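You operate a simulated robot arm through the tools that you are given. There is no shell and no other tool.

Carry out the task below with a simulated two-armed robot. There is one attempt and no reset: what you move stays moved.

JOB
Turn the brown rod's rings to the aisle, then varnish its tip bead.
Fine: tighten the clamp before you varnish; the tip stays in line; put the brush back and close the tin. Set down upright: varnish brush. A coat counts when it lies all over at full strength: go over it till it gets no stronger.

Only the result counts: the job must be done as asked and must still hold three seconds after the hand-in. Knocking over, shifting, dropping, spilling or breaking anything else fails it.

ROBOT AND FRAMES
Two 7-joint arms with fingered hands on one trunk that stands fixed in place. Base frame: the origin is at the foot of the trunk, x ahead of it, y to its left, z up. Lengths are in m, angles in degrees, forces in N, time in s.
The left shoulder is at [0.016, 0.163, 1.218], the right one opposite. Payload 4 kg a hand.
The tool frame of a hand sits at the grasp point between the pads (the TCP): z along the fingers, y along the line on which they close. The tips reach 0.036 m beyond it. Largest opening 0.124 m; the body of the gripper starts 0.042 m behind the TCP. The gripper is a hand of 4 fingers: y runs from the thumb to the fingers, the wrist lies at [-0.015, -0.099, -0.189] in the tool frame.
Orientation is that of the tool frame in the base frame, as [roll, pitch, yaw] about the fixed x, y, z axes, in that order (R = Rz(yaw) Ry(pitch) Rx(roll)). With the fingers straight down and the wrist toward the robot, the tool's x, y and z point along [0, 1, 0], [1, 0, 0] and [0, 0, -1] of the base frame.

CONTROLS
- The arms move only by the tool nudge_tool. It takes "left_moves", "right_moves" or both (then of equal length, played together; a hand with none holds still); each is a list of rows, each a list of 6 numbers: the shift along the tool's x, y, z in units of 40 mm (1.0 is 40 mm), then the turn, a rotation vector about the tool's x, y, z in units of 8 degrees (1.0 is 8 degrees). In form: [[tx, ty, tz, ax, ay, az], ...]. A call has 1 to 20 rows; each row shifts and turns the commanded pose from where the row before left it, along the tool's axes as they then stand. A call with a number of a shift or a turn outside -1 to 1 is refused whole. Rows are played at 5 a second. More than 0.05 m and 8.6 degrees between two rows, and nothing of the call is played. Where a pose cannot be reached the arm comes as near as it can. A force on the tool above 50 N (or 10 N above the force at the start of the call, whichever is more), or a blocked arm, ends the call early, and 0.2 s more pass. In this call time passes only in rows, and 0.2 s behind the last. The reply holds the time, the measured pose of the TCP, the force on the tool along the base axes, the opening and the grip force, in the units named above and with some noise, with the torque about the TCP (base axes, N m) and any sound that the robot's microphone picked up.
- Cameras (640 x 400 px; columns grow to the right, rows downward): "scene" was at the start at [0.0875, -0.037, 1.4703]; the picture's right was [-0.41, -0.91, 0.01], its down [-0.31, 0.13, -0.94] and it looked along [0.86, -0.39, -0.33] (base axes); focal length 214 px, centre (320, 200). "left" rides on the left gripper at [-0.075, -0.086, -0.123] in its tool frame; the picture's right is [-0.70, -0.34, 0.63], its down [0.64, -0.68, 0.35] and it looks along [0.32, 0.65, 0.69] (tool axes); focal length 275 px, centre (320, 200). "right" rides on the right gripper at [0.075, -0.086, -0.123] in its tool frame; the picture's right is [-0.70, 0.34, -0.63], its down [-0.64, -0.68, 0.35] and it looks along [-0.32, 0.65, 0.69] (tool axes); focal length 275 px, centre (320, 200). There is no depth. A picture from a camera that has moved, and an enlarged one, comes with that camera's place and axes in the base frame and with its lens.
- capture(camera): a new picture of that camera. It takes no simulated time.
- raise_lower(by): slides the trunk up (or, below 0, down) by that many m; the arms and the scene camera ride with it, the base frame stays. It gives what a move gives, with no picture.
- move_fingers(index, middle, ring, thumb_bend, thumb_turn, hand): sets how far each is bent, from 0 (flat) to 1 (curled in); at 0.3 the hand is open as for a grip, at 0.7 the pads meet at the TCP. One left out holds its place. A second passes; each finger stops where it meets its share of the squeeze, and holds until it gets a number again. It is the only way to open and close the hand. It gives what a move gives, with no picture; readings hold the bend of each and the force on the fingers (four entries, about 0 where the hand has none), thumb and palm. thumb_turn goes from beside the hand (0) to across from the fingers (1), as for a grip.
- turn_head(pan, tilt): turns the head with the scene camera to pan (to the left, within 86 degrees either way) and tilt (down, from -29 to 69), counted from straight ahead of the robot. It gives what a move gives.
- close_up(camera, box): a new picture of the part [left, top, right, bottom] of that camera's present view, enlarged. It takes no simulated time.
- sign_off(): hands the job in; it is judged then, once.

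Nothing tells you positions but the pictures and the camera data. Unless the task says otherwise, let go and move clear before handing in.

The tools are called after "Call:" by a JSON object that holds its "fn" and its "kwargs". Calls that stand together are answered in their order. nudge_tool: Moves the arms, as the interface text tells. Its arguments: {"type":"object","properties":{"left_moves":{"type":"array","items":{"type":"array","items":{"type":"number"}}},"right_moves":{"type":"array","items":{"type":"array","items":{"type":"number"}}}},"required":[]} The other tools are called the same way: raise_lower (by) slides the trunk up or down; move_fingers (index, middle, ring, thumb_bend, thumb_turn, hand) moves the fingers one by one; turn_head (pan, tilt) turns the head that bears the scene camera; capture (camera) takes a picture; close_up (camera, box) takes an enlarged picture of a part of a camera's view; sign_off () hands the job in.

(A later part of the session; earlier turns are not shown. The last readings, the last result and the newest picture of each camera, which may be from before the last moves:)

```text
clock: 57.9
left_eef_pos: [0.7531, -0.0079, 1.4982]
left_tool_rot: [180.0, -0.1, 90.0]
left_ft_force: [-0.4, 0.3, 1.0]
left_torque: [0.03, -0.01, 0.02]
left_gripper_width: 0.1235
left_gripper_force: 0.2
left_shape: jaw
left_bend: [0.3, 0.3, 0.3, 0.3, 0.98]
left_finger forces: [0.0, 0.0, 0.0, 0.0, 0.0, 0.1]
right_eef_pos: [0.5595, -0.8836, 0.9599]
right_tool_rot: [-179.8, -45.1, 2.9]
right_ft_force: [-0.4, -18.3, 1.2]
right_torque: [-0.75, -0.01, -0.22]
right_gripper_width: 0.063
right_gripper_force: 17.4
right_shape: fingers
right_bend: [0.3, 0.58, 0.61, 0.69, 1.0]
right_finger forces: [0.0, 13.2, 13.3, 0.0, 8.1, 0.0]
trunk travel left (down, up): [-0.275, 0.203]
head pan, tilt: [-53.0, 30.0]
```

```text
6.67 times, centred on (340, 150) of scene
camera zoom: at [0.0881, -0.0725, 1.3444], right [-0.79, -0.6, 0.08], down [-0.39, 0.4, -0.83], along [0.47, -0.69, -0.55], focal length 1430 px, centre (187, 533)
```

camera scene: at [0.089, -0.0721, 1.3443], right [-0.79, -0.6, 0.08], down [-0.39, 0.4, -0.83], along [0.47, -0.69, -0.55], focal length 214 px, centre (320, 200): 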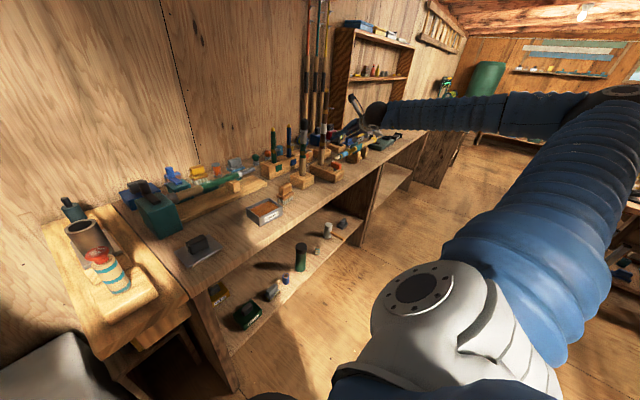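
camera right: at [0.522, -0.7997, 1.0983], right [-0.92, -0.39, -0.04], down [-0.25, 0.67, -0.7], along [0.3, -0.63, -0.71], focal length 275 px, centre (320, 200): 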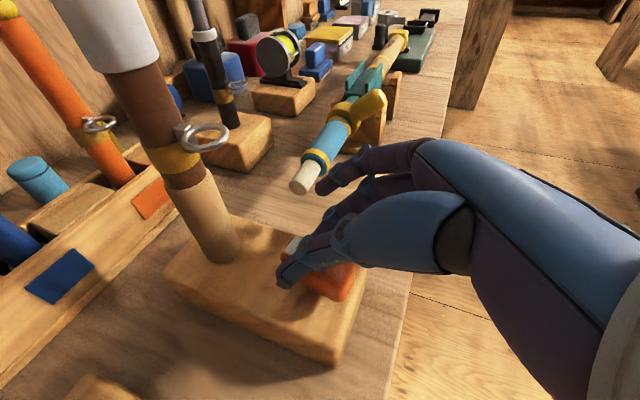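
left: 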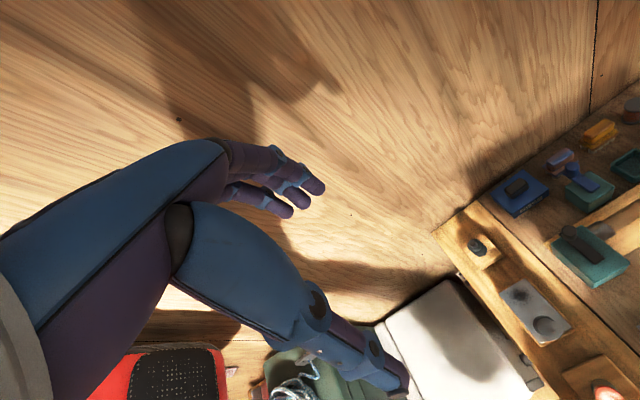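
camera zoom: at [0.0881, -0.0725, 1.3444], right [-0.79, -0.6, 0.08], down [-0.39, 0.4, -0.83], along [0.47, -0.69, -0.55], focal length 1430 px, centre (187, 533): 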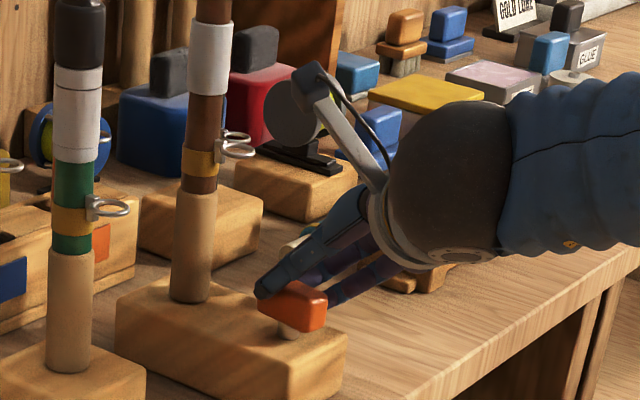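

Fingers push harder than the thumb, so I'll shift 4 mm toward the fingers' side to balance, then turn clockwise in small steps watching the torque.

Call:
{"fn": "nudge_tool", "kwargs": {"right_moves": [[0, 0.1, 0, 0, 0, 0]]}}

Call:
{"fn": "nudge_tool", "kwargs": {"right_moves": [[0, 0, 0, -0.354, 0, 0.354], [0, 0, 0, -0.354, 0, 0.354]]}}

Call:
{"fn": "capture", "kwargs": {"camera": "right"}}

Call:
{"fn": "close_up", "kwargs": {"camera": "scene", "box": [310, 120, 370, 180]}}

```text
clock: 58.2
left_eef_pos: [0.7533, -0.0071, 1.4969]
left_tool_rot: [-180.0, 0.0, 90.0]
left_ft_force: [0.4, 0.5, -0.1]
left_torque: [0.02, 0.0, -0.03]
left_gripper_width: 0.1238
left_gripper_force: 0.1
left_shape: jaw
left_bend: [0.3, 0.3, 0.3, 0.3, 0.98]
left_finger forces: [0.0, 0.1, 0.0, 0.0, 0.1, 0.0]
right_eef_pos: [0.5597, -0.8847, 0.9581]
right_tool_rot: [-179.7, -45.0, 3.0]
right_ft_force: [-4.5, -9.3, 1.6]
right_torque: [-0.43, 0.11, -0.09]
right_gripper_width: 0.0646
right_gripper_force: 16.5
right_shape: fingers
right_bend: [0.3, 0.58, 0.61, 0.68, 1.0]
right_finger forces: [0.1, 10.9, 10.5, 0.0, 11.8, 0.1]
trunk travel left (down, up): [-0.275, 0.203]
head pan, tilt: [-53.0, 30.0]
```

```text
clock: 58.9
left_eef_pos: [0.7545, -0.007, 1.4979]
left_tool_rot: [180.0, 0.0, 90.0]
left_ft_force: [-0.3, 0.2, -0.1]
left_torque: [0.01, -0.04, -0.02]
left_gripper_width: 0.1237
left_gripper_force: 0.1
left_shape: jaw
left_bend: [0.3, 0.3, 0.3, 0.3, 0.98]
left_finger forces: [0.0, 0.0, 0.0, 0.1, 0.0, 0.0]
right_eef_pos: [0.5598, -0.8845, 0.9595]
right_tool_rot: [-179.9, -44.9, -5.1]
right_ft_force: [-1.3, -5.2, -0.1]
right_torque: [-0.26, 0.07, -0.07]
right_gripper_width: 0.0653
right_gripper_force: 15.3
right_shape: fingers
right_bend: [0.3, 0.59, 0.62, 0.68, 1.0]
right_finger forces: [0.1, 9.9, 8.8, 0.0, 12.9, 0.0]
trunk travel left (down, up): [-0.275, 0.203]
head pan, tilt: [-53.0, 30.0]
```

```text
taken
camera right: at [0.5348, -0.7973, 1.0982], right [-0.97, -0.26, -0.05], down [-0.15, 0.7, -0.7], along [0.21, -0.67, -0.71], focal length 275 px, centre (320, 200)
```

right: 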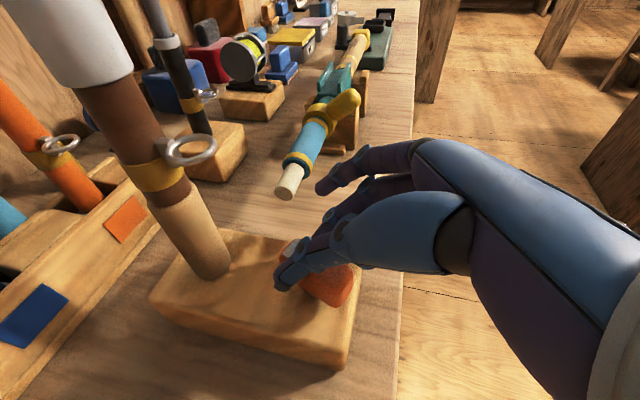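

```text
6.67 times, centred on (340, 150) of scene
camera zoom: at [0.0883, -0.0715, 1.3444], right [-0.79, -0.6, 0.08], down [-0.39, 0.4, -0.83], along [0.47, -0.69, -0.55], focal length 1430 px, centre (187, 533)
```

zoom: 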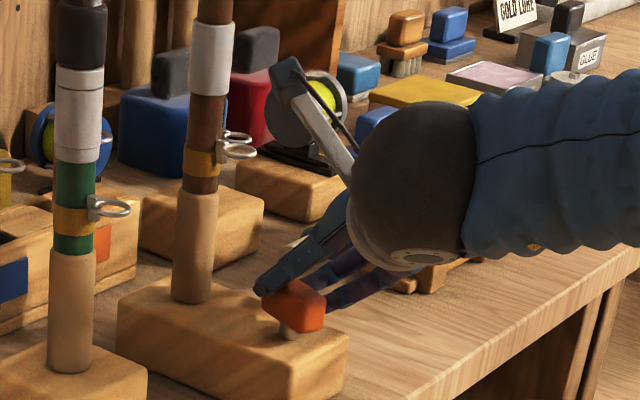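

The handle turns freely so far. Continuing clockwise another 20°.

Call:
{"fn": "nudge_tool", "kwargs": {"right_moves": [[0.006, -0.015, 0.006, -0.354, 0, 0.354], [0.006, -0.015, 0.006, -0.354, 0, 0.354], [0.006, -0.015, 0.006, -0.354, 0, 0.354], [0.006, -0.015, 0.006, -0.354, 0, 0.354], [0.006, -0.015, 0.006, -0.354, 0, 0.354]]}}

Call:
{"fn": "capture", "kwargs": {"camera": "right"}}

Call:
{"fn": "close_up", "kwargs": {"camera": "scene", "box": [310, 120, 370, 180]}}

```text
clock: 60.0
left_eef_pos: [0.7537, -0.0065, 1.4974]
left_tool_rot: [180.0, 0.1, 90.0]
left_ft_force: [1.1, -0.5, -0.2]
left_torque: [-0.03, 0.04, 0.03]
left_gripper_width: 0.1235
left_gripper_force: 0.1
left_shape: jaw
left_bend: [0.3, 0.3, 0.3, 0.3, 0.98]
left_finger forces: [0.1, 0.0, 0.0, 0.0, 0.0, 0.0]
right_eef_pos: [0.5624, -0.8821, 0.9588]
right_tool_rot: [-180.0, -45.0, -25.0]
right_ft_force: [-0.7, -5.5, -0.6]
right_torque: [-0.22, 0.15, -0.01]
right_gripper_width: 0.0657
right_gripper_force: 14.7
right_shape: fingers
right_bend: [0.3, 0.59, 0.63, 0.68, 1.0]
right_finger forces: [0.0, 9.5, 8.1, 0.0, 12.7, 0.0]
trunk travel left (down, up): [-0.275, 0.203]
head pan, tilt: [-53.0, 30.0]
```

```text
taken
camera right: at [0.5685, -0.791, 1.0982], right [-0.99, 0.09, -0.04], down [0.1, 0.71, -0.7], along [-0.03, -0.7, -0.71], focal length 275 px, centre (320, 200)
```

right: 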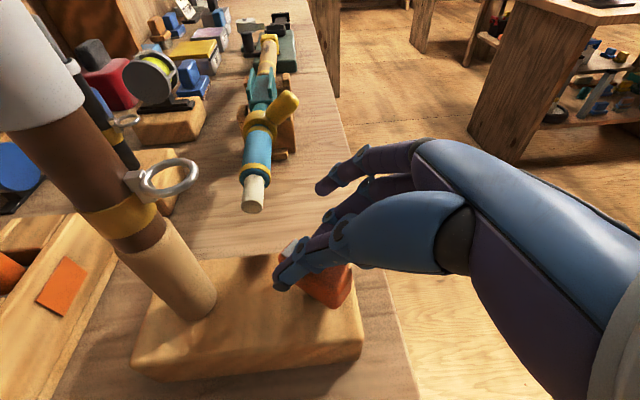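

```text
6.67 times, centred on (340, 150) of scene
camera zoom: at [0.0884, -0.0714, 1.3444], right [-0.79, -0.6, 0.08], down [-0.39, 0.4, -0.83], along [0.47, -0.69, -0.55], focal length 1430 px, centre (187, 533)
```

zoom: 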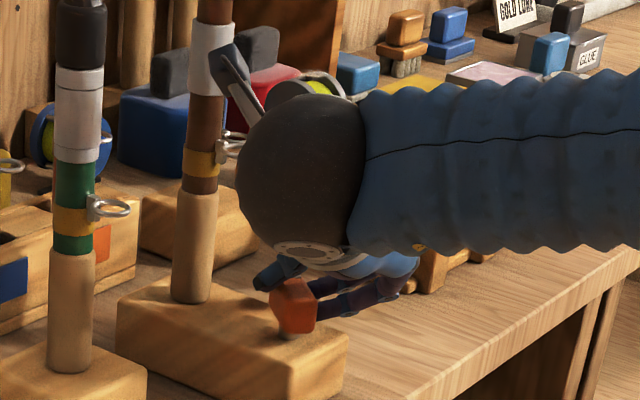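

Still turning freely. Another 20° clockwise.

Call:
{"fn": "nudge_tool", "kwargs": {"right_moves": [[0.006, -0.015, 0.006, -0.354, 0, 0.354], [0.006, -0.015, 0.006, -0.354, 0, 0.354], [0.006, -0.015, 0.006, -0.354, 0, 0.354], [0.006, -0.015, 0.006, -0.354, 0, 0.354], [0.006, -0.015, 0.006, -0.354, 0, 0.354]]}}

Call:
{"fn": "capture", "kwargs": {"camera": "right"}}

Call:
{"fn": "close_up", "kwargs": {"camera": "scene", "box": [300, 110, 380, 180]}}

```text
clock: 61.2
left_eef_pos: [0.7536, -0.0062, 1.498]
left_tool_rot: [179.9, -0.1, 90.1]
left_ft_force: [-0.4, 0.3, 0.3]
left_torque: [0.01, 0.0, -0.02]
left_gripper_width: 0.1238
left_gripper_force: 0.0
left_shape: jaw
left_bend: [0.3, 0.3, 0.3, 0.3, 0.98]
left_finger forces: [0.1, 0.0, 0.1, 0.1, 0.0, 0.1]
right_eef_pos: [0.5667, -0.8816, 0.9586]
right_tool_rot: [-179.7, -45.0, -45.2]
right_ft_force: [-2.3, -1.0, -0.4]
right_torque: [-0.13, 0.16, -0.03]
right_gripper_width: 0.066
right_gripper_force: 15.5
right_shape: fingers
right_bend: [0.3, 0.59, 0.63, 0.68, 1.0]
right_finger forces: [0.1, 9.3, 7.7, 0.0, 13.9, 0.1]
trunk travel left (down, up): [-0.275, 0.203]
head pan, tilt: [-53.0, 30.0]
```

```text
taken
camera right: at [0.6022, -0.7969, 1.0983], right [-0.9, 0.43, -0.04], down [0.33, 0.63, -0.7], along [-0.27, -0.65, -0.71], focal length 275 px, centre (320, 200)
```

right: 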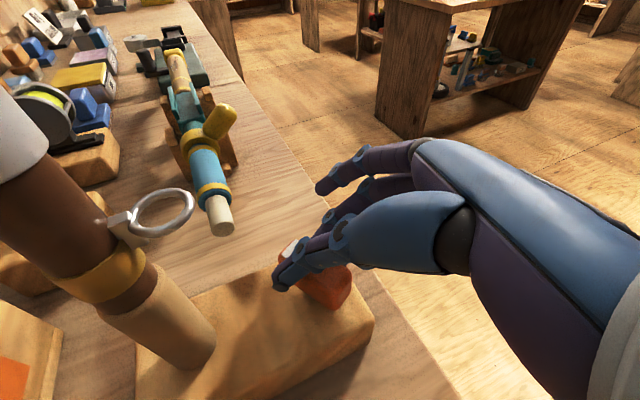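

```text
5.71 times, centred on (340, 145) of scene
camera zoom: at [0.0883, -0.0711, 1.3444], right [-0.79, -0.6, 0.08], down [-0.39, 0.4, -0.83], along [0.47, -0.69, -0.55], focal length 1226 px, centre (206, 514)
```

zoom: 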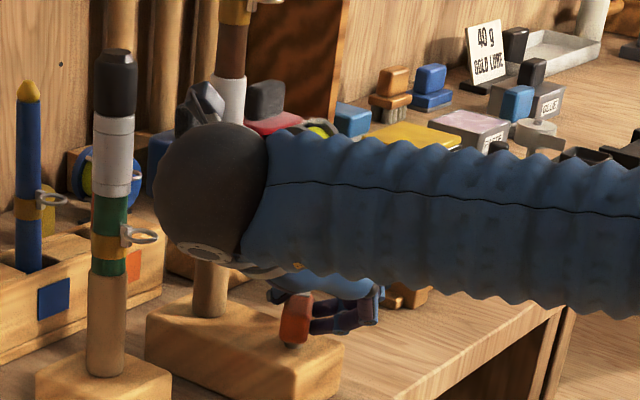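

No resistance yet; going 14° more, still clear of the green rod.

Call:
{"fn": "nudge_tool", "kwargs": {"right_moves": [[0.006, -0.015, 0.006, -0.31, 0, 0.31], [0.006, -0.015, 0.006, -0.31, 0, 0.31], [0.006, -0.015, 0.006, -0.31, 0, 0.31], [0.006, -0.015, 0.006, -0.31, 0, 0.31]]}}

Call:
{"fn": "capture", "kwargs": {"camera": "right"}}

Call:
{"fn": "close_up", "kwargs": {"camera": "scene", "box": [300, 110, 380, 180]}}

```text
clock: 62.2
left_eef_pos: [0.753, -0.0058, 1.4979]
left_tool_rot: [180.0, 0.0, 90.1]
left_ft_force: [0.8, -0.4, -0.5]
left_torque: [0.01, -0.02, 0.0]
left_gripper_width: 0.1236
left_gripper_force: 0.0
left_shape: jaw
left_bend: [0.3, 0.3, 0.3, 0.3, 0.98]
left_finger forces: [0.0, 0.0, 0.1, 0.1, 0.0, 0.0]
right_eef_pos: [0.5674, -0.8795, 0.9601]
right_tool_rot: [-179.9, -44.8, -59.1]
right_ft_force: [-6.1, -2.3, 1.1]
right_torque: [-0.09, 0.29, -0.05]
right_gripper_width: 0.0664
right_gripper_force: 15.9
right_shape: fingers
right_bend: [0.3, 0.59, 0.63, 0.68, 1.0]
right_finger forces: [0.0, 10.1, 8.9, 0.0, 13.2, 0.1]
trunk travel left (down, up): [-0.275, 0.203]
head pan, tilt: [-53.0, 30.0]
```

```text
taken
camera right: at [0.6242, -0.8074, 1.0984], right [-0.77, 0.63, -0.04], down [0.48, 0.53, -0.7], along [-0.42, -0.56, -0.71], focal length 275 px, centre (320, 200)
```

right: 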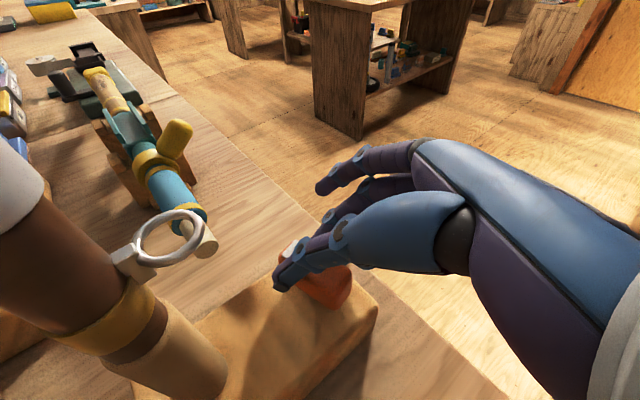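

```text
5.71 times, centred on (340, 145) of scene
camera zoom: at [0.088, -0.071, 1.3445], right [-0.79, -0.6, 0.08], down [-0.39, 0.4, -0.83], along [0.47, -0.69, -0.55], focal length 1226 px, centre (206, 514)
```

zoom: 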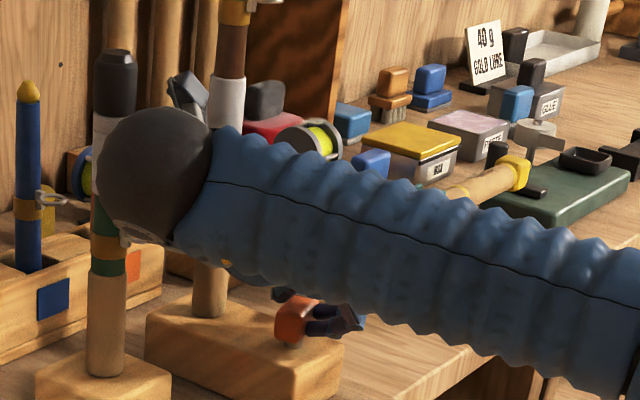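

The handle has turned about 60° with little resistance. I'll release, lift, and regrip it across its ends to continue turning.

Call:
{"fn": "move_fingers", "kwargs": {"hand": "right", "index": 0.3, "middle": 0.3, "ring": 0.3, "thumb_bend": 0.3}}

Call:
{"fn": "nudge_tool", "kwargs": {"right_moves": [[0.35, 0, -0.35, 0, 0, 0], [0.6, 0, -0.6, 0, 0, 0], [0, 0.7, -0.6, 0, 0, 0], [0, 0.7, -0.6, 0, 0, 0]]}}

Call:
{"fn": "capture", "kwargs": {"camera": "right"}}

Call:
{"fn": "close_up", "kwargs": {"camera": "scene", "box": [300, 110, 380, 180]}}

```text
clock: 63.2
left_eef_pos: [0.7533, -0.0067, 1.498]
left_tool_rot: [180.0, 0.0, 90.0]
left_ft_force: [-0.2, 0.2, -1.3]
left_torque: [0.02, -0.01, -0.01]
left_gripper_width: 0.1239
left_gripper_force: 0.1
left_shape: jaw
left_bend: [0.3, 0.3, 0.3, 0.3, 0.98]
left_finger forces: [0.0, 0.1, 0.0, 0.0, 0.0, 0.1]
right_eef_pos: [0.5687, -0.8789, 0.9593]
right_tool_rot: [-179.9, -44.9, -59.0]
right_ft_force: [0.0, 0.2, -0.4]
right_torque: [-0.01, 0.05, 0.0]
right_gripper_width: 0.1234
right_gripper_force: 0.0
right_shape: fingers
right_bend: [0.3, 0.3, 0.3, 0.3, 0.98]
right_finger forces: [0.1, 0.0, 0.0, 0.0, 0.0, 0.0]
trunk travel left (down, up): [-0.275, 0.203]
head pan, tilt: [-53.0, 30.0]
```

```text
clock: 64.2
left_eef_pos: [0.7508, -0.0053, 1.4997]
left_tool_rot: [179.9, 0.1, 90.2]
left_ft_force: [-0.2, 0.5, -0.4]
left_torque: [0.0, -0.01, -0.01]
left_gripper_width: 0.1235
left_gripper_force: 0.1
left_shape: jaw
left_bend: [0.3, 0.3, 0.3, 0.3, 0.98]
left_finger forces: [0.0, 0.1, 0.0, 0.1, 0.1, 0.1]
right_eef_pos: [0.5039, -0.8786, 1.049]
right_tool_rot: [-179.9, -45.0, -59.0]
right_ft_force: [0.7, 0.7, -0.1]
right_torque: [0.0, -0.03, -0.02]
right_gripper_width: 0.1234
right_gripper_force: 0.1
right_shape: fingers
right_bend: [0.3, 0.3, 0.3, 0.3, 0.97]
right_finger forces: [0.0, 0.0, 0.1, 0.0, 0.0, 0.1]
trunk travel left (down, up): [-0.275, 0.203]
head pan, tilt: [-53.0, 30.0]
```

```text
taken
camera right: at [0.56, -0.8054, 1.1878], right [-0.77, 0.63, -0.04], down [0.48, 0.53, -0.7], along [-0.42, -0.56, -0.71], focal length 275 px, centre (320, 200)
```

right: 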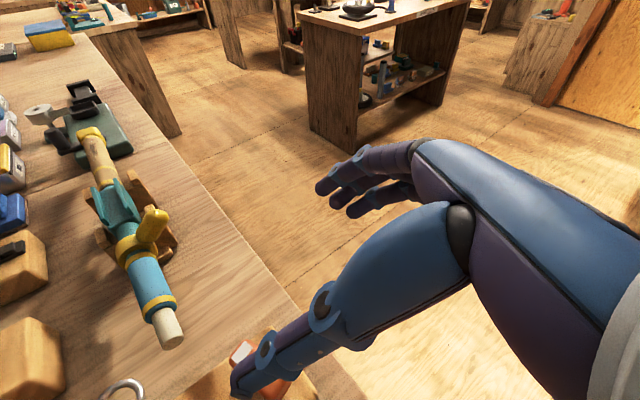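

```text
5.71 times, centred on (340, 145) of scene
camera zoom: at [0.0868, -0.0702, 1.3447], right [-0.79, -0.6, 0.08], down [-0.39, 0.4, -0.83], along [0.47, -0.69, -0.55], focal length 1226 px, centre (206, 514)
```

zoom: 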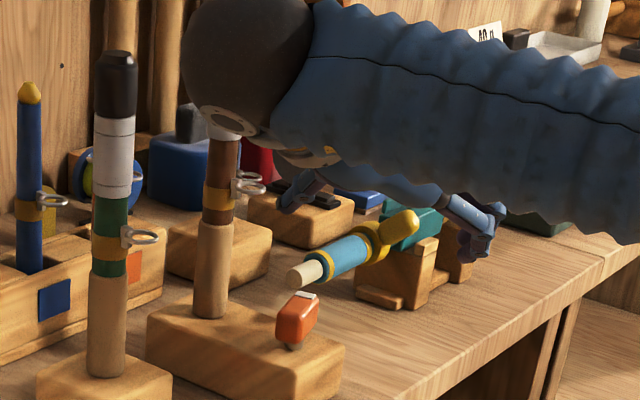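

Clear. Now I'll swing the hand 91° counter-clockwise in the air so it can grip the handle across its ends.

Call:
{"fn": "nudge_tool", "kwargs": {"right_moves": [[0, 0, 0, 0.672, 0, -0.672], [0, 0, 0, 0.672, 0, -0.672], [0, 0, 0, 0.672, 0, -0.672], [0, 0, 0, 0.672, 0, -0.672], [0, 0, 0, 0.672, 0, -0.672], [0, 0, 0, 0.672, 0, -0.672], [0, 0, 0, 0.672, 0, -0.672], [0, 0, 0, 0.672, 0, -0.672], [0, 0, 0, 0.672, 0, -0.672], [0, 0, 0, 0.672, 0, -0.672], [0, 0, 0, 0.672, 0, -0.672], [0, 0, 0, 0.672, 0, -0.672]]}}

Call:
{"fn": "capture", "kwargs": {"camera": "right"}}

Call:
{"fn": "close_up", "kwargs": {"camera": "right", "box": [200, 220, 360, 320]}}

Call:
{"fn": "close_up", "kwargs": {"camera": "scene", "box": [300, 110, 380, 180]}}

```text
clock: 66.8
left_eef_pos: [0.7544, -0.0048, 1.4965]
left_tool_rot: [-179.8, 0.0, 90.1]
left_ft_force: [0.3, 0.0, 0.0]
left_torque: [-0.03, -0.05, 0.01]
left_gripper_width: 0.1236
left_gripper_force: 0.1
left_shape: jaw
left_bend: [0.3, 0.3, 0.3, 0.3, 0.98]
left_finger forces: [0.1, 0.0, 0.1, 0.1, 0.0, 0.0]
right_eef_pos: [0.5041, -0.8775, 1.0537]
right_tool_rot: [179.6, -45.8, 32.7]
right_ft_force: [-0.4, -0.4, -6.1]
right_torque: [0.19, -0.36, 0.04]
right_gripper_width: 0.1233
right_gripper_force: 0.0
right_shape: fingers
right_bend: [0.3, 0.3, 0.3, 0.3, 0.98]
right_finger forces: [0.0, 0.0, 0.0, 0.0, 0.0, 0.1]
trunk travel left (down, up): [-0.275, 0.203]
head pan, tilt: [-53.0, 30.0]
```

```text
taken
camera right: at [0.4287, -0.8249, 1.1915], right [-0.61, -0.79, -0.06], down [-0.53, 0.46, -0.71], along [0.58, -0.4, -0.7], focal length 275 px, centre (320, 200)
```

right: 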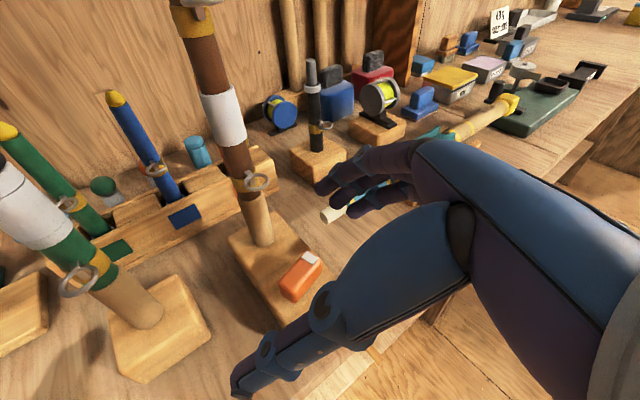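

```text
4.00 times, centred on (280, 270) of right
camera zoom: at [0.4287, -0.8249, 1.1915], right [-0.61, -0.79, -0.06], down [-0.53, 0.46, -0.71], along [0.58, -0.4, -0.7], focal length 1101 px, centre (480, -80)
```

zoom: 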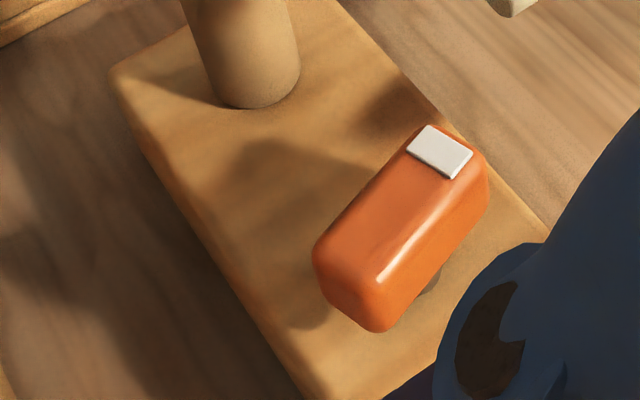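

```text
5.71 times, centred on (340, 145) of scene
camera zoom: at [0.0894, -0.0704, 1.3443], right [-0.79, -0.6, 0.08], down [-0.39, 0.4, -0.83], along [0.47, -0.69, -0.55], focal length 1226 px, centre (206, 514)
```

zoom: 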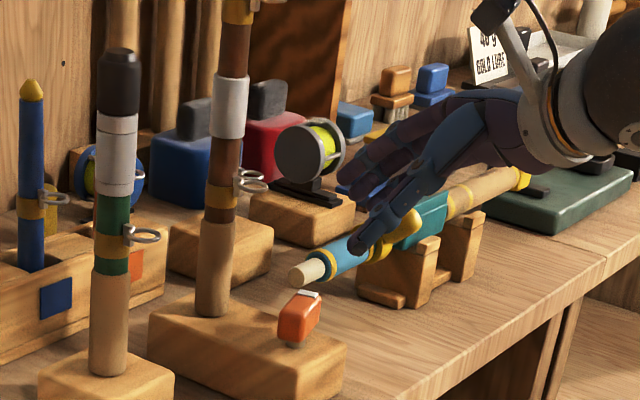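

There is a −6 N reading I don't expect; I'll hold still and re-read.

Call:
{"fn": "nudge_tool", "kwargs": {"right_moves": [[0, 0, 0, 0, 0, 0]]}}

Call:
{"fn": "turn_head", "kwargs": {"pan": -60, "tilt": 25}}

Call:
{"fn": "capture", "kwargs": {"camera": "scene"}}

```text
clock: 67.2
left_eef_pos: [0.7508, -0.002, 1.5008]
left_tool_rot: [179.9, 0.2, 90.1]
left_ft_force: [1.6, -0.5, 0.5]
left_torque: [0.01, -0.04, 0.02]
left_gripper_width: 0.1237
left_gripper_force: 0.1
left_shape: jaw
left_bend: [0.3, 0.3, 0.3, 0.3, 0.98]
left_finger forces: [0.0, 0.0, 0.1, 0.1, 0.0, 0.0]
right_eef_pos: [0.5015, -0.8764, 1.0507]
right_tool_rot: [179.8, -45.0, 32.5]
right_ft_force: [-0.2, 0.6, 0.3]
right_torque: [-0.01, -0.02, -0.03]
right_gripper_width: 0.1234
right_gripper_force: 0.1
right_shape: fingers
right_bend: [0.3, 0.3, 0.3, 0.3, 0.98]
right_finger forces: [0.0, 0.1, 0.1, 0.0, 0.0, 0.0]
trunk travel left (down, up): [-0.275, 0.203]
head pan, tilt: [-53.0, 30.0]
```

```text
clock: 67.9
left_eef_pos: [0.755, -0.0067, 1.4965]
left_tool_rot: [-179.8, 0.0, 89.9]
left_ft_force: [-0.3, 0.6, -0.1]
left_torque: [0.03, 0.01, 0.0]
left_gripper_width: 0.1237
left_gripper_force: 0.0
left_shape: jaw
left_bend: [0.3, 0.3, 0.3, 0.3, 0.98]
left_finger forces: [0.0, 0.0, 0.1, 0.0, 0.1, 0.0]
right_eef_pos: [0.5022, -0.8798, 1.0473]
right_tool_rot: [-179.9, -45.0, 32.3]
right_ft_force: [-0.7, 0.2, -0.7]
right_torque: [-0.01, -0.04, 0.0]
right_gripper_width: 0.1233
right_gripper_force: 0.1
right_shape: fingers
right_bend: [0.3, 0.3, 0.3, 0.3, 0.98]
right_finger forces: [0.1, 0.0, 0.1, 0.1, 0.0, 0.2]
trunk travel left (down, up): [-0.275, 0.203]
head pan, tilt: [-60.0, 25.0]
```

```text
taken
camera scene: at [0.0816, -0.079, 1.353], right [-0.86, -0.5, 0.09], down [-0.3, 0.37, -0.88], along [0.41, -0.78, -0.47], focal length 214 px, centre (320, 200)
```

scene: 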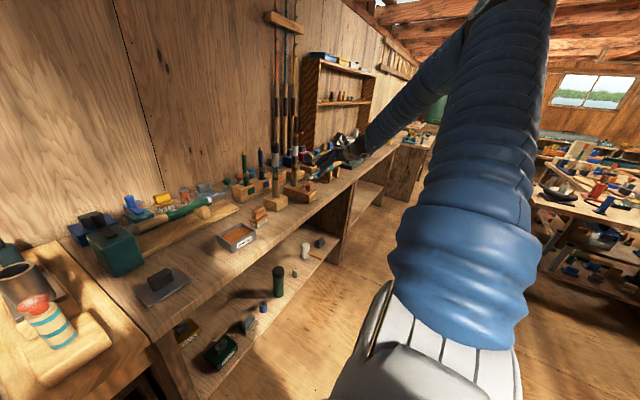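

That was just a transient. The handle now points about −70°; I'll pre-shape the fingers narrower, align to grip its ends, and come down part way.

Call:
{"fn": "move_fingers", "kwargs": {"hand": "right", "index": 0.42, "middle": 0.42, "ring": 0.42, "thumb_bend": 0.42}}

Call:
{"fn": "nudge_tool", "kwargs": {"right_moves": [[0, 0, 0, -0.456, 0, 0.456], [0, 0, 0, -0.456, 0, 0.456], [-0.667, 0.7, 0.2, 0, 0, 0], [0, 0, 0.6, 0, 0, 0], [0, 0, 0.6, 0, 0, 0]]}}

Call:
{"fn": "capture", "kwargs": {"camera": "right"}}

Call:
{"fn": "close_up", "kwargs": {"camera": "scene", "box": [270, 130, 370, 210]}}

```text
clock: 68.9
left_eef_pos: [0.7549, -0.0058, 1.4975]
left_tool_rot: [180.0, 0.0, 90.0]
left_ft_force: [0.6, 0.6, -0.7]
left_torque: [0.03, 0.0, -0.01]
left_gripper_width: 0.1239
left_gripper_force: 0.0
left_shape: jaw
left_bend: [0.3, 0.3, 0.3, 0.3, 0.98]
left_finger forces: [0.0, 0.0, 0.0, 0.0, 0.0, 0.0]
right_eef_pos: [0.5025, -0.8793, 1.0462]
right_tool_rot: [-179.9, -45.0, 32.3]
right_ft_force: [0.0, -0.3, -0.1]
right_torque: [0.02, -0.01, 0.01]
right_gripper_width: 0.0869
right_gripper_force: 0.1
right_shape: fingers
right_bend: [0.42, 0.42, 0.42, 0.42, 0.99]
right_finger forces: [0.0, 0.0, 0.1, 0.1, 0.1, 0.0]
trunk travel left (down, up): [-0.275, 0.203]
head pan, tilt: [-60.0, 25.0]
```

```text
clock: 70.1
left_eef_pos: [0.7543, -0.0081, 1.4962]
left_tool_rot: [-179.9, 0.1, 89.9]
left_ft_force: [0.3, -0.7, -0.9]
left_torque: [0.0, 0.07, -0.03]
left_gripper_width: 0.1234
left_gripper_force: 0.1
left_shape: jaw
left_bend: [0.3, 0.3, 0.3, 0.3, 0.98]
left_finger forces: [0.1, 0.0, 0.1, 0.0, 0.0, 0.0]
right_eef_pos: [0.5315, -0.8987, 0.9865]
right_tool_rot: [-179.8, -45.0, 21.9]
right_ft_force: [-0.2, 0.5, 0.2]
right_torque: [-0.03, -0.03, 0.03]
right_gripper_width: 0.087
right_gripper_force: 0.0
right_shape: fingers
right_bend: [0.42, 0.42, 0.42, 0.42, 0.99]
right_finger forces: [0.1, 0.0, 0.1, 0.1, 0.0, 0.0]
trunk travel left (down, up): [-0.275, 0.203]
head pan, tilt: [-60.0, 25.0]
```

```text
taken
camera right: at [0.4692, -0.832, 1.1268], right [-0.75, -0.66, -0.04], down [-0.45, 0.55, -0.7], along [0.49, -0.5, -0.71], focal length 275 px, centre (320, 200)
```

right: 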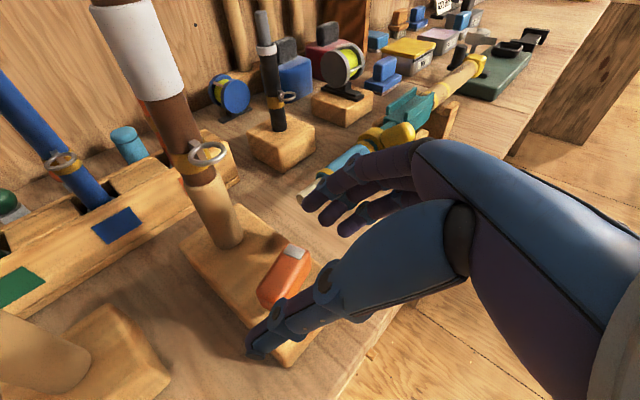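

```text
5.00 times, centred on (320, 170) of scene
camera zoom: at [0.0815, -0.0794, 1.3531], right [-0.86, -0.5, 0.09], down [-0.3, 0.37, -0.88], along [0.41, -0.78, -0.47], focal length 1072 px, centre (320, 350)
```

zoom: 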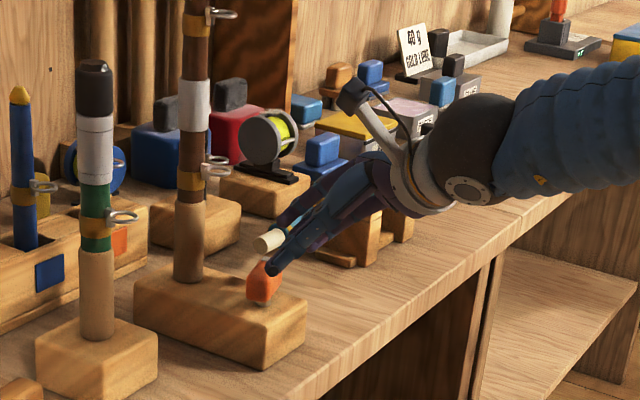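

Aligned over the handle ends; advancing 4.2 cm, then closing on the ends.

Call:
{"fn": "nudge_tool", "kwargs": {"right_moves": [[0.02, 0, 0.36, 0, 0, 0], [0.02, 0, 0.36, 0, 0, 0], [0.01, 0, 0.34, 0, 0, 0]]}}

Call:
{"fn": "move_fingers", "kwargs": {"hand": "right", "middle": 0.7, "ring": 0.7, "thumb_bend": 0.7}}

Call:
{"fn": "capture", "kwargs": {"camera": "right"}}

Call:
{"fn": "close_up", "kwargs": {"camera": "scene", "box": [270, 130, 370, 210]}}

```text
clock: 70.9
left_eef_pos: [0.7552, -0.0065, 1.4968]
left_tool_rot: [-179.9, -0.1, 90.0]
left_ft_force: [0.2, 0.5, -0.1]
left_torque: [0.0, 0.01, 0.03]
left_gripper_width: 0.1238
left_gripper_force: 0.0
left_shape: jaw
left_bend: [0.3, 0.3, 0.3, 0.3, 0.98]
left_finger forces: [0.0, 0.0, 0.0, 0.0, 0.0, 0.1]
right_eef_pos: [0.5615, -0.8859, 0.9601]
right_tool_rot: [-179.9, -44.9, 21.9]
right_ft_force: [-0.2, 0.0, -0.9]
right_torque: [0.01, 0.01, 0.0]
right_gripper_width: 0.0871
right_gripper_force: 0.1
right_shape: fingers
right_bend: [0.42, 0.42, 0.42, 0.42, 0.99]
right_finger forces: [0.1, 0.1, 0.0, 0.0, 0.0, 0.1]
trunk travel left (down, up): [-0.275, 0.203]
head pan, tilt: [-60.0, 25.0]
```

```text
clock: 71.9
left_eef_pos: [0.7537, -0.0071, 1.4989]
left_tool_rot: [180.0, 0.0, 90.0]
left_ft_force: [0.4, 0.6, 0.0]
left_torque: [0.02, 0.01, 0.03]
left_gripper_width: 0.1239
left_gripper_force: 0.0
left_shape: jaw
left_bend: [0.3, 0.3, 0.3, 0.3, 0.98]
left_finger forces: [0.0, 0.1, 0.1, 0.1, 0.1, 0.1]
right_eef_pos: [0.5614, -0.8874, 0.9633]
right_tool_rot: [-179.7, -45.0, 21.9]
right_ft_force: [3.4, -6.6, 5.6]
right_torque: [-0.55, -0.1, -0.06]
right_gripper_width: 0.0589
right_gripper_force: 18.5
right_shape: fingers
right_bend: [0.42, 0.57, 0.52, 0.64, 1.0]
right_finger forces: [0.0, 9.7, 13.8, 0.0, 13.5, 0.0]
trunk travel left (down, up): [-0.275, 0.203]
head pan, tilt: [-60.0, 25.0]
```

```text
taken
camera right: at [0.4985, -0.82, 1.1002], right [-0.75, -0.67, -0.05], down [-0.45, 0.55, -0.7], along [0.49, -0.5, -0.71], focal length 275 px, centre (320, 200)
```

right: 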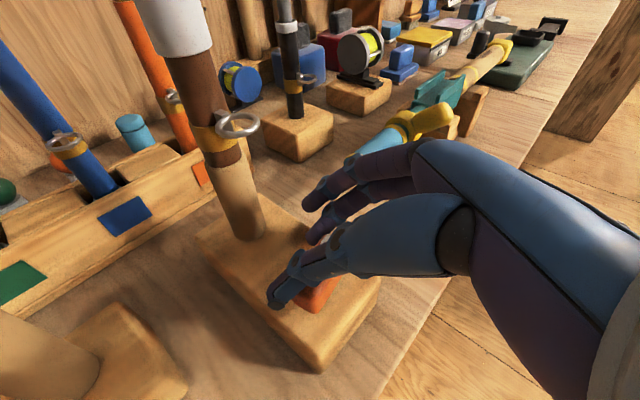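

```text
5.00 times, centred on (320, 170) of scene
camera zoom: at [0.0808, -0.0788, 1.3532], right [-0.86, -0.5, 0.09], down [-0.3, 0.37, -0.88], along [0.41, -0.78, -0.47], focal length 1072 px, centre (320, 350)
```

zoom: 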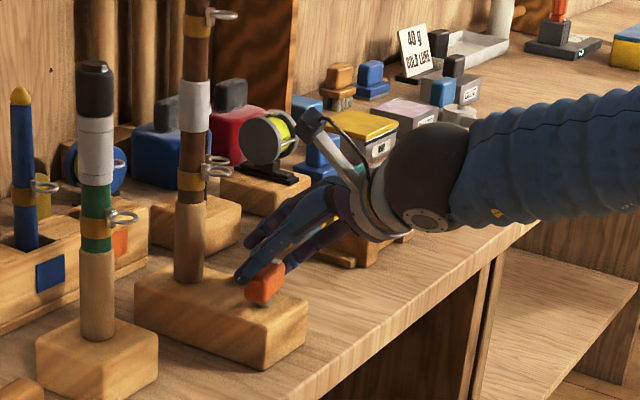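

Gripped on the ends. Turning clockwise 20° and watching the torque.

Call:
{"fn": "nudge_tool", "kwargs": {"right_moves": [[0.004, -0.01, 0.004, -0.354, 0, 0.354], [0.004, -0.01, 0.004, -0.354, 0, 0.354], [0.004, -0.01, 0.004, -0.354, 0, 0.354], [0.004, -0.01, 0.004, -0.354, 0, 0.354], [0.004, -0.01, 0.004, -0.354, 0, 0.354]]}}

Call:
{"fn": "close_up", "kwargs": {"camera": "scene", "box": [290, 150, 350, 200]}}

Call:
{"fn": "capture", "kwargs": {"camera": "right"}}

```text
clock: 73.1
left_eef_pos: [0.7542, -0.0046, 1.4991]
left_tool_rot: [-179.9, 0.1, 90.0]
left_ft_force: [0.8, 0.1, 0.8]
left_torque: [-0.02, -0.01, 0.0]
left_gripper_width: 0.1237
left_gripper_force: 0.0
left_shape: jaw
left_bend: [0.3, 0.3, 0.3, 0.3, 0.98]
left_finger forces: [0.0, 0.1, 0.0, 0.0, 0.1, 0.1]
right_eef_pos: [0.564, -0.8815, 0.9611]
right_tool_rot: [-179.9, -45.1, 2.0]
right_ft_force: [13.7, -0.9, 10.9]
right_torque: [0.05, -0.7, 1.32]
right_gripper_width: 0.0595
right_gripper_force: 28.9
right_shape: fingers
right_bend: [0.42, 0.57, 0.52, 0.63, 1.0]
right_finger forces: [0.1, 23.0, 11.7, 0.0, 22.7, 0.0]
trunk travel left (down, up): [-0.275, 0.203]
head pan, tilt: [-60.0, 25.0]
```

```text
8.00 times, centred on (320, 175) of scene
camera zoom: at [0.0817, -0.0777, 1.3532], right [-0.86, -0.5, 0.09], down [-0.3, 0.37, -0.88], along [0.41, -0.78, -0.47], focal length 1716 px, centre (320, 400)
```

zoom: 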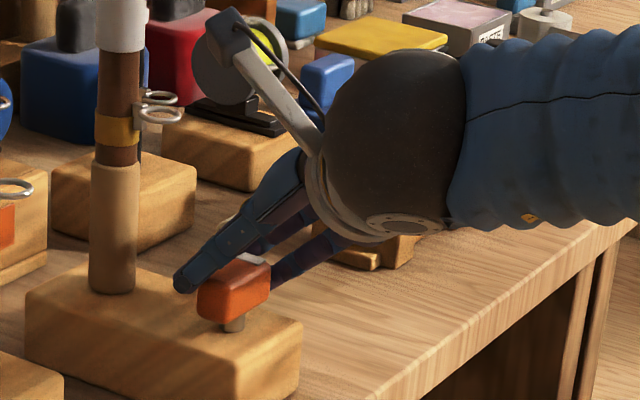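

```text
taken
camera right: at [0.5267, -0.798, 1.1004], right [-0.93, -0.37, -0.05], down [-0.24, 0.67, -0.7], along [0.29, -0.64, -0.71], focal length 275 px, centre (320, 200)
```

right: 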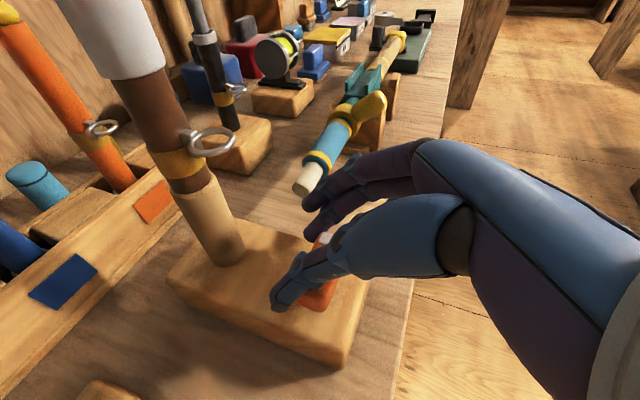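

The torque rose to 1.3 N·m, so the clamp has come up against its stop. I'll press a few degrees more to be sure it is tight.

Call:
{"fn": "nudge_tool", "kwargs": {"right_moves": [[0, 0, 0, -0.22, 0, 0.22], [0, 0, 0, -0.22, 0, 0.22]]}}

Call:
{"fn": "close_up", "kwargs": {"camera": "scene", "box": [290, 150, 350, 200]}}

```text
clock: 73.7
left_eef_pos: [0.7548, -0.0035, 1.4966]
left_tool_rot: [-179.9, 0.1, 90.0]
left_ft_force: [0.1, 1.1, -0.4]
left_torque: [-0.01, -0.02, -0.02]
left_gripper_width: 0.1235
left_gripper_force: 0.0
left_shape: jaw
left_bend: [0.3, 0.3, 0.3, 0.3, 0.98]
left_finger forces: [0.0, 0.0, 0.1, 0.1, 0.1, 0.0]
right_eef_pos: [0.5633, -0.8824, 0.9614]
right_tool_rot: [-179.9, -45.1, -2.9]
right_ft_force: [21.8, 4.0, 13.7]
right_torque: [0.28, -1.05, 1.92]
right_gripper_width: 0.0612
right_gripper_force: 33.6
right_shape: fingers
right_bend: [0.42, 0.58, 0.52, 0.63, 1.0]
right_finger forces: [0.0, 28.5, 10.9, 0.0, 27.6, 0.0]
trunk travel left (down, up): [-0.275, 0.203]
head pan, tilt: [-60.0, 25.0]
```

```text
8.00 times, centred on (320, 175) of scene
camera zoom: at [0.082, -0.0773, 1.3533], right [-0.86, -0.5, 0.09], down [-0.3, 0.37, -0.88], along [0.41, -0.79, -0.47], focal length 1716 px, centre (320, 400)
```

zoom: 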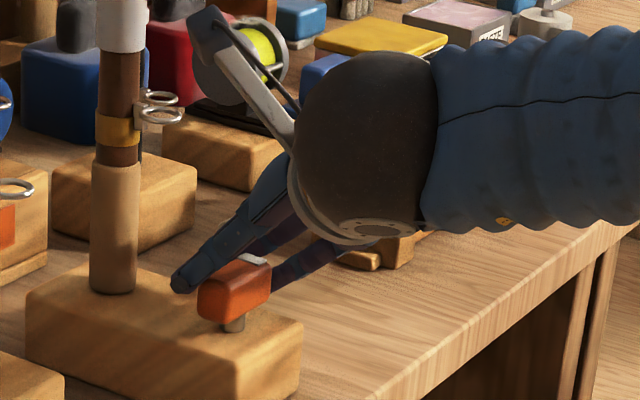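

The handle is firmly at its stop (1.9 N·m), so the clamp is tight. I'll release and back away, then check the handle and rings.

Call:
{"fn": "move_fingers", "kwargs": {"hand": "right", "index": 0.42, "middle": 0.42, "ring": 0.42, "thumb_bend": 0.42}}

Call:
{"fn": "nudge_tool", "kwargs": {"right_moves": [[0, 0, -0.5, 0, 0, 0], [0, 0, -0.8, 0, 0, 0], [0, 0, -0.8, 0, 0, 0], [0, 0, -0.8, 0, 0, 0]]}}

Call:
{"fn": "capture", "kwargs": {"camera": "right"}}

Call:
{"fn": "close_up", "kwargs": {"camera": "scene", "box": [270, 110, 370, 200]}}

```text
clock: 74.7
left_eef_pos: [0.7541, -0.0058, 1.4985]
left_tool_rot: [180.0, 0.0, 90.1]
left_ft_force: [0.2, -0.3, -0.7]
left_torque: [-0.03, 0.01, 0.0]
left_gripper_width: 0.1236
left_gripper_force: 0.0
left_shape: jaw
left_bend: [0.3, 0.3, 0.3, 0.3, 0.98]
left_finger forces: [0.0, 0.0, 0.0, 0.1, 0.0, 0.0]
right_eef_pos: [0.5633, -0.8837, 0.96]
right_tool_rot: [-179.8, -45.1, -3.1]
right_ft_force: [0.0, 0.5, 0.2]
right_torque: [-0.05, 0.0, 0.01]
right_gripper_width: 0.0872
right_gripper_force: 0.0
right_shape: fingers
right_bend: [0.42, 0.42, 0.42, 0.42, 0.99]
right_finger forces: [0.0, 0.1, 0.0, 0.0, 0.0, 0.1]
trunk travel left (down, up): [-0.275, 0.203]
head pan, tilt: [-60.0, 25.0]
```

```text
clock: 75.7
left_eef_pos: [0.7525, -0.0038, 1.4987]
left_tool_rot: [-180.0, 0.2, 90.1]
left_ft_force: [-0.3, 0.4, 1.0]
left_torque: [-0.01, -0.03, 0.0]
left_gripper_width: 0.1237
left_gripper_force: 0.0
left_shape: jaw
left_bend: [0.3, 0.3, 0.3, 0.3, 0.98]
left_finger forces: [0.0, 0.0, 0.0, 0.1, 0.0, 0.1]
right_eef_pos: [0.4792, -0.8779, 1.0436]
right_tool_rot: [-179.9, -45.1, -3.0]
right_ft_force: [0.2, -0.1, -0.3]
right_torque: [0.0, 0.0, -0.03]
right_gripper_width: 0.0867
right_gripper_force: 0.0
right_shape: fingers
right_bend: [0.42, 0.42, 0.42, 0.42, 0.99]
right_finger forces: [0.0, 0.0, 0.0, 0.0, 0.0, 0.0]
trunk travel left (down, up): [-0.275, 0.203]
head pan, tilt: [-60.0, 25.0]
```

```text
taken
camera right: at [0.4512, -0.7907, 1.1827], right [-0.96, -0.29, -0.05], down [-0.18, 0.69, -0.7], along [0.23, -0.66, -0.71], focal length 275 px, centre (320, 200)
```

right: 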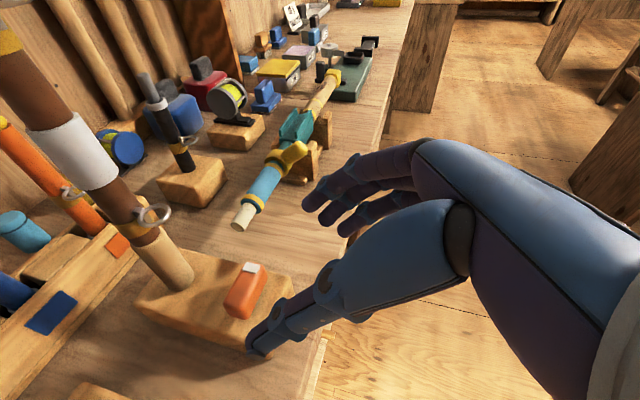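

```text
4.44 times, centred on (320, 155) of scene
camera zoom: at [0.0799, -0.0776, 1.3534], right [-0.86, -0.5, 0.09], down [-0.3, 0.37, -0.88], along [0.41, -0.78, -0.47], focal length 953 px, centre (320, 400)
```

zoom: 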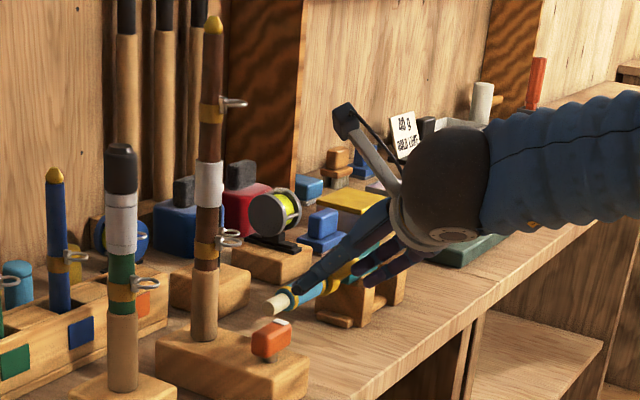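

The handle now lies across, the clamp is tight and the rings still face the aisle. Next I'll look at the tin, brush and lid.

Call:
{"fn": "turn_head", "kwargs": {"pan": -40, "tilt": 42}}

Call:
{"fn": "capture", "kwargs": {"camera": "scene"}}

Call:
{"fn": "close_up", "kwargs": {"camera": "scene", "box": [200, 120, 400, 250]}}

```text
clock: 76.6
left_eef_pos: [0.7522, -0.0062, 1.4974]
left_tool_rot: [-180.0, 0.0, 90.0]
left_ft_force: [-0.1, 0.4, 0.1]
left_torque: [0.02, 0.01, 0.01]
left_gripper_width: 0.1234
left_gripper_force: 0.0
left_shape: jaw
left_bend: [0.3, 0.3, 0.3, 0.3, 0.98]
left_finger forces: [0.0, 0.0, 0.1, 0.0, 0.0, 0.0]
right_eef_pos: [0.4804, -0.8786, 1.0422]
right_tool_rot: [-179.9, -45.0, -3.2]
right_ft_force: [0.7, -0.8, 0.6]
right_torque: [-0.03, 0.01, -0.02]
right_gripper_width: 0.0869
right_gripper_force: 0.1
right_shape: fingers
right_bend: [0.42, 0.42, 0.42, 0.42, 0.99]
right_finger forces: [0.0, 0.0, 0.0, 0.0, 0.0, 0.0]
trunk travel left (down, up): [-0.275, 0.203]
head pan, tilt: [-40.0, 42.0]
```

```text
taken
camera scene: at [0.096, -0.0526, 1.3253], right [-0.64, -0.77, 0.06], down [-0.58, 0.43, -0.69], along [0.5, -0.48, -0.72], focal length 214 px, centre (320, 200)
```

scene: 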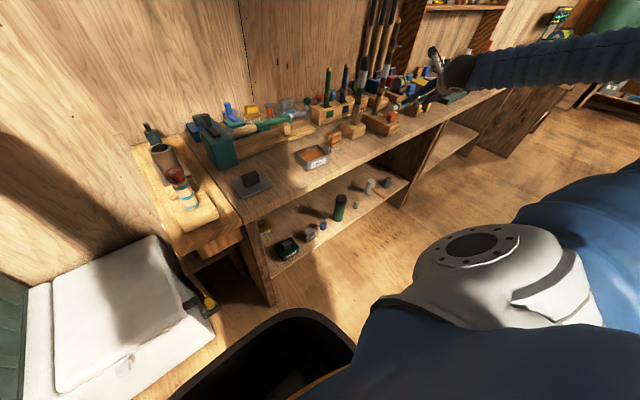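

```text
3.08 times, centred on (300, 185) of scene
camera zoom: at [0.096, -0.0526, 1.3253], right [-0.64, -0.77, 0.06], down [-0.58, 0.43, -0.69], along [0.5, -0.48, -0.72], focal length 660 px, centre (382, 246)
```

zoom: 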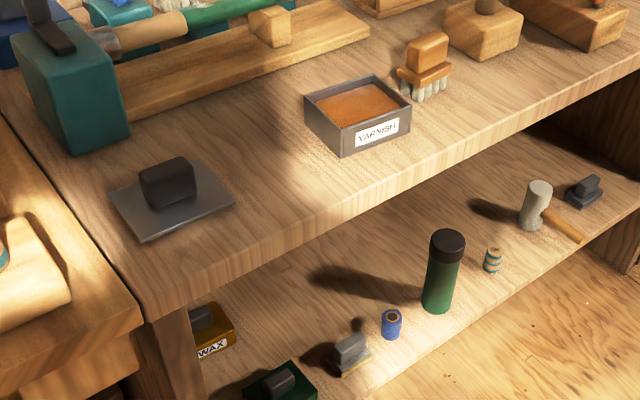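

Call:
{"fn": "close_up", "kwargs": {"camera": "scene", "box": [320, 125, 360, 155]}}

Call:
{"fn": "close_up", "kwargs": {"camera": "scene", "box": [285, 138, 345, 178]}}

Call:
{"fn": "close_up", "kwargs": {"camera": "scene", "box": [225, 162, 285, 207]}}

```text
13.33 times, centred on (340, 140) of scene
camera zoom: at [0.096, -0.0526, 1.3253], right [-0.64, -0.77, 0.06], down [-0.58, 0.43, -0.69], along [0.5, -0.48, -0.72], focal length 2860 px, centre (53, 1000)
```

zoom: 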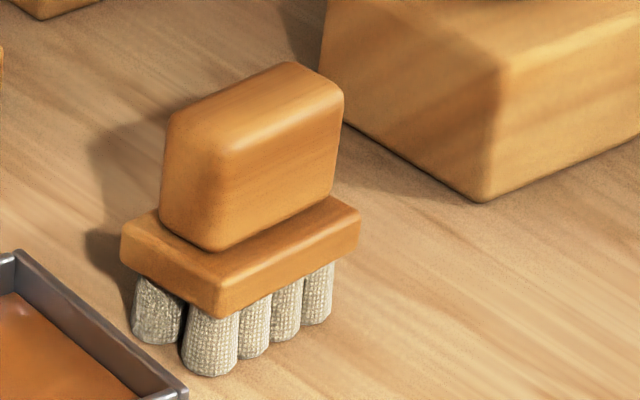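

```text
10.00 times, centred on (315, 158) of scene
camera zoom: at [0.096, -0.0526, 1.3253], right [-0.64, -0.77, 0.06], down [-0.58, 0.43, -0.69], along [0.5, -0.48, -0.72], focal length 2145 px, centre (370, 620)
```

zoom: 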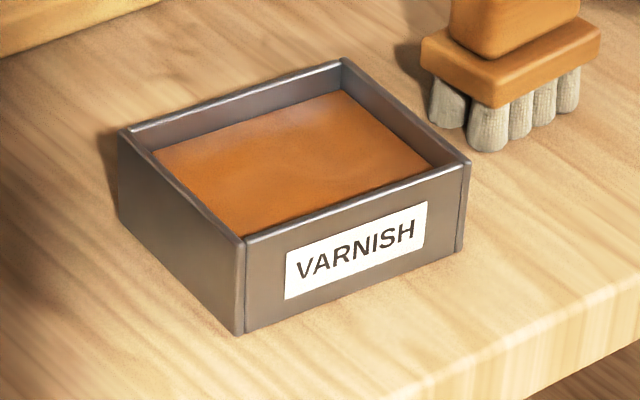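

```text
8.89 times, centred on (255, 184) of scene
camera zoom: at [0.096, -0.0526, 1.3253], right [-0.64, -0.77, 0.06], down [-0.58, 0.43, -0.69], along [0.5, -0.48, -0.72], focal length 1906 px, centre (898, 338)
```

zoom: 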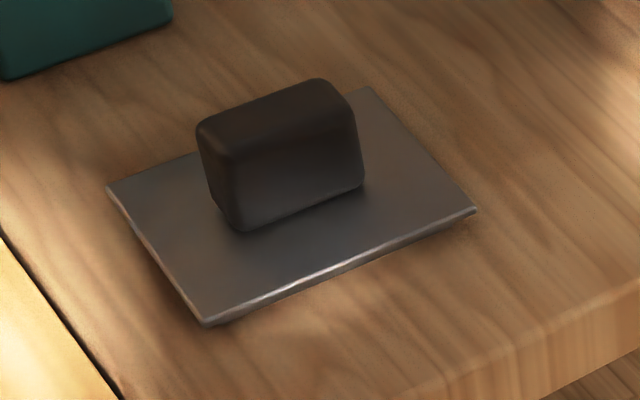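

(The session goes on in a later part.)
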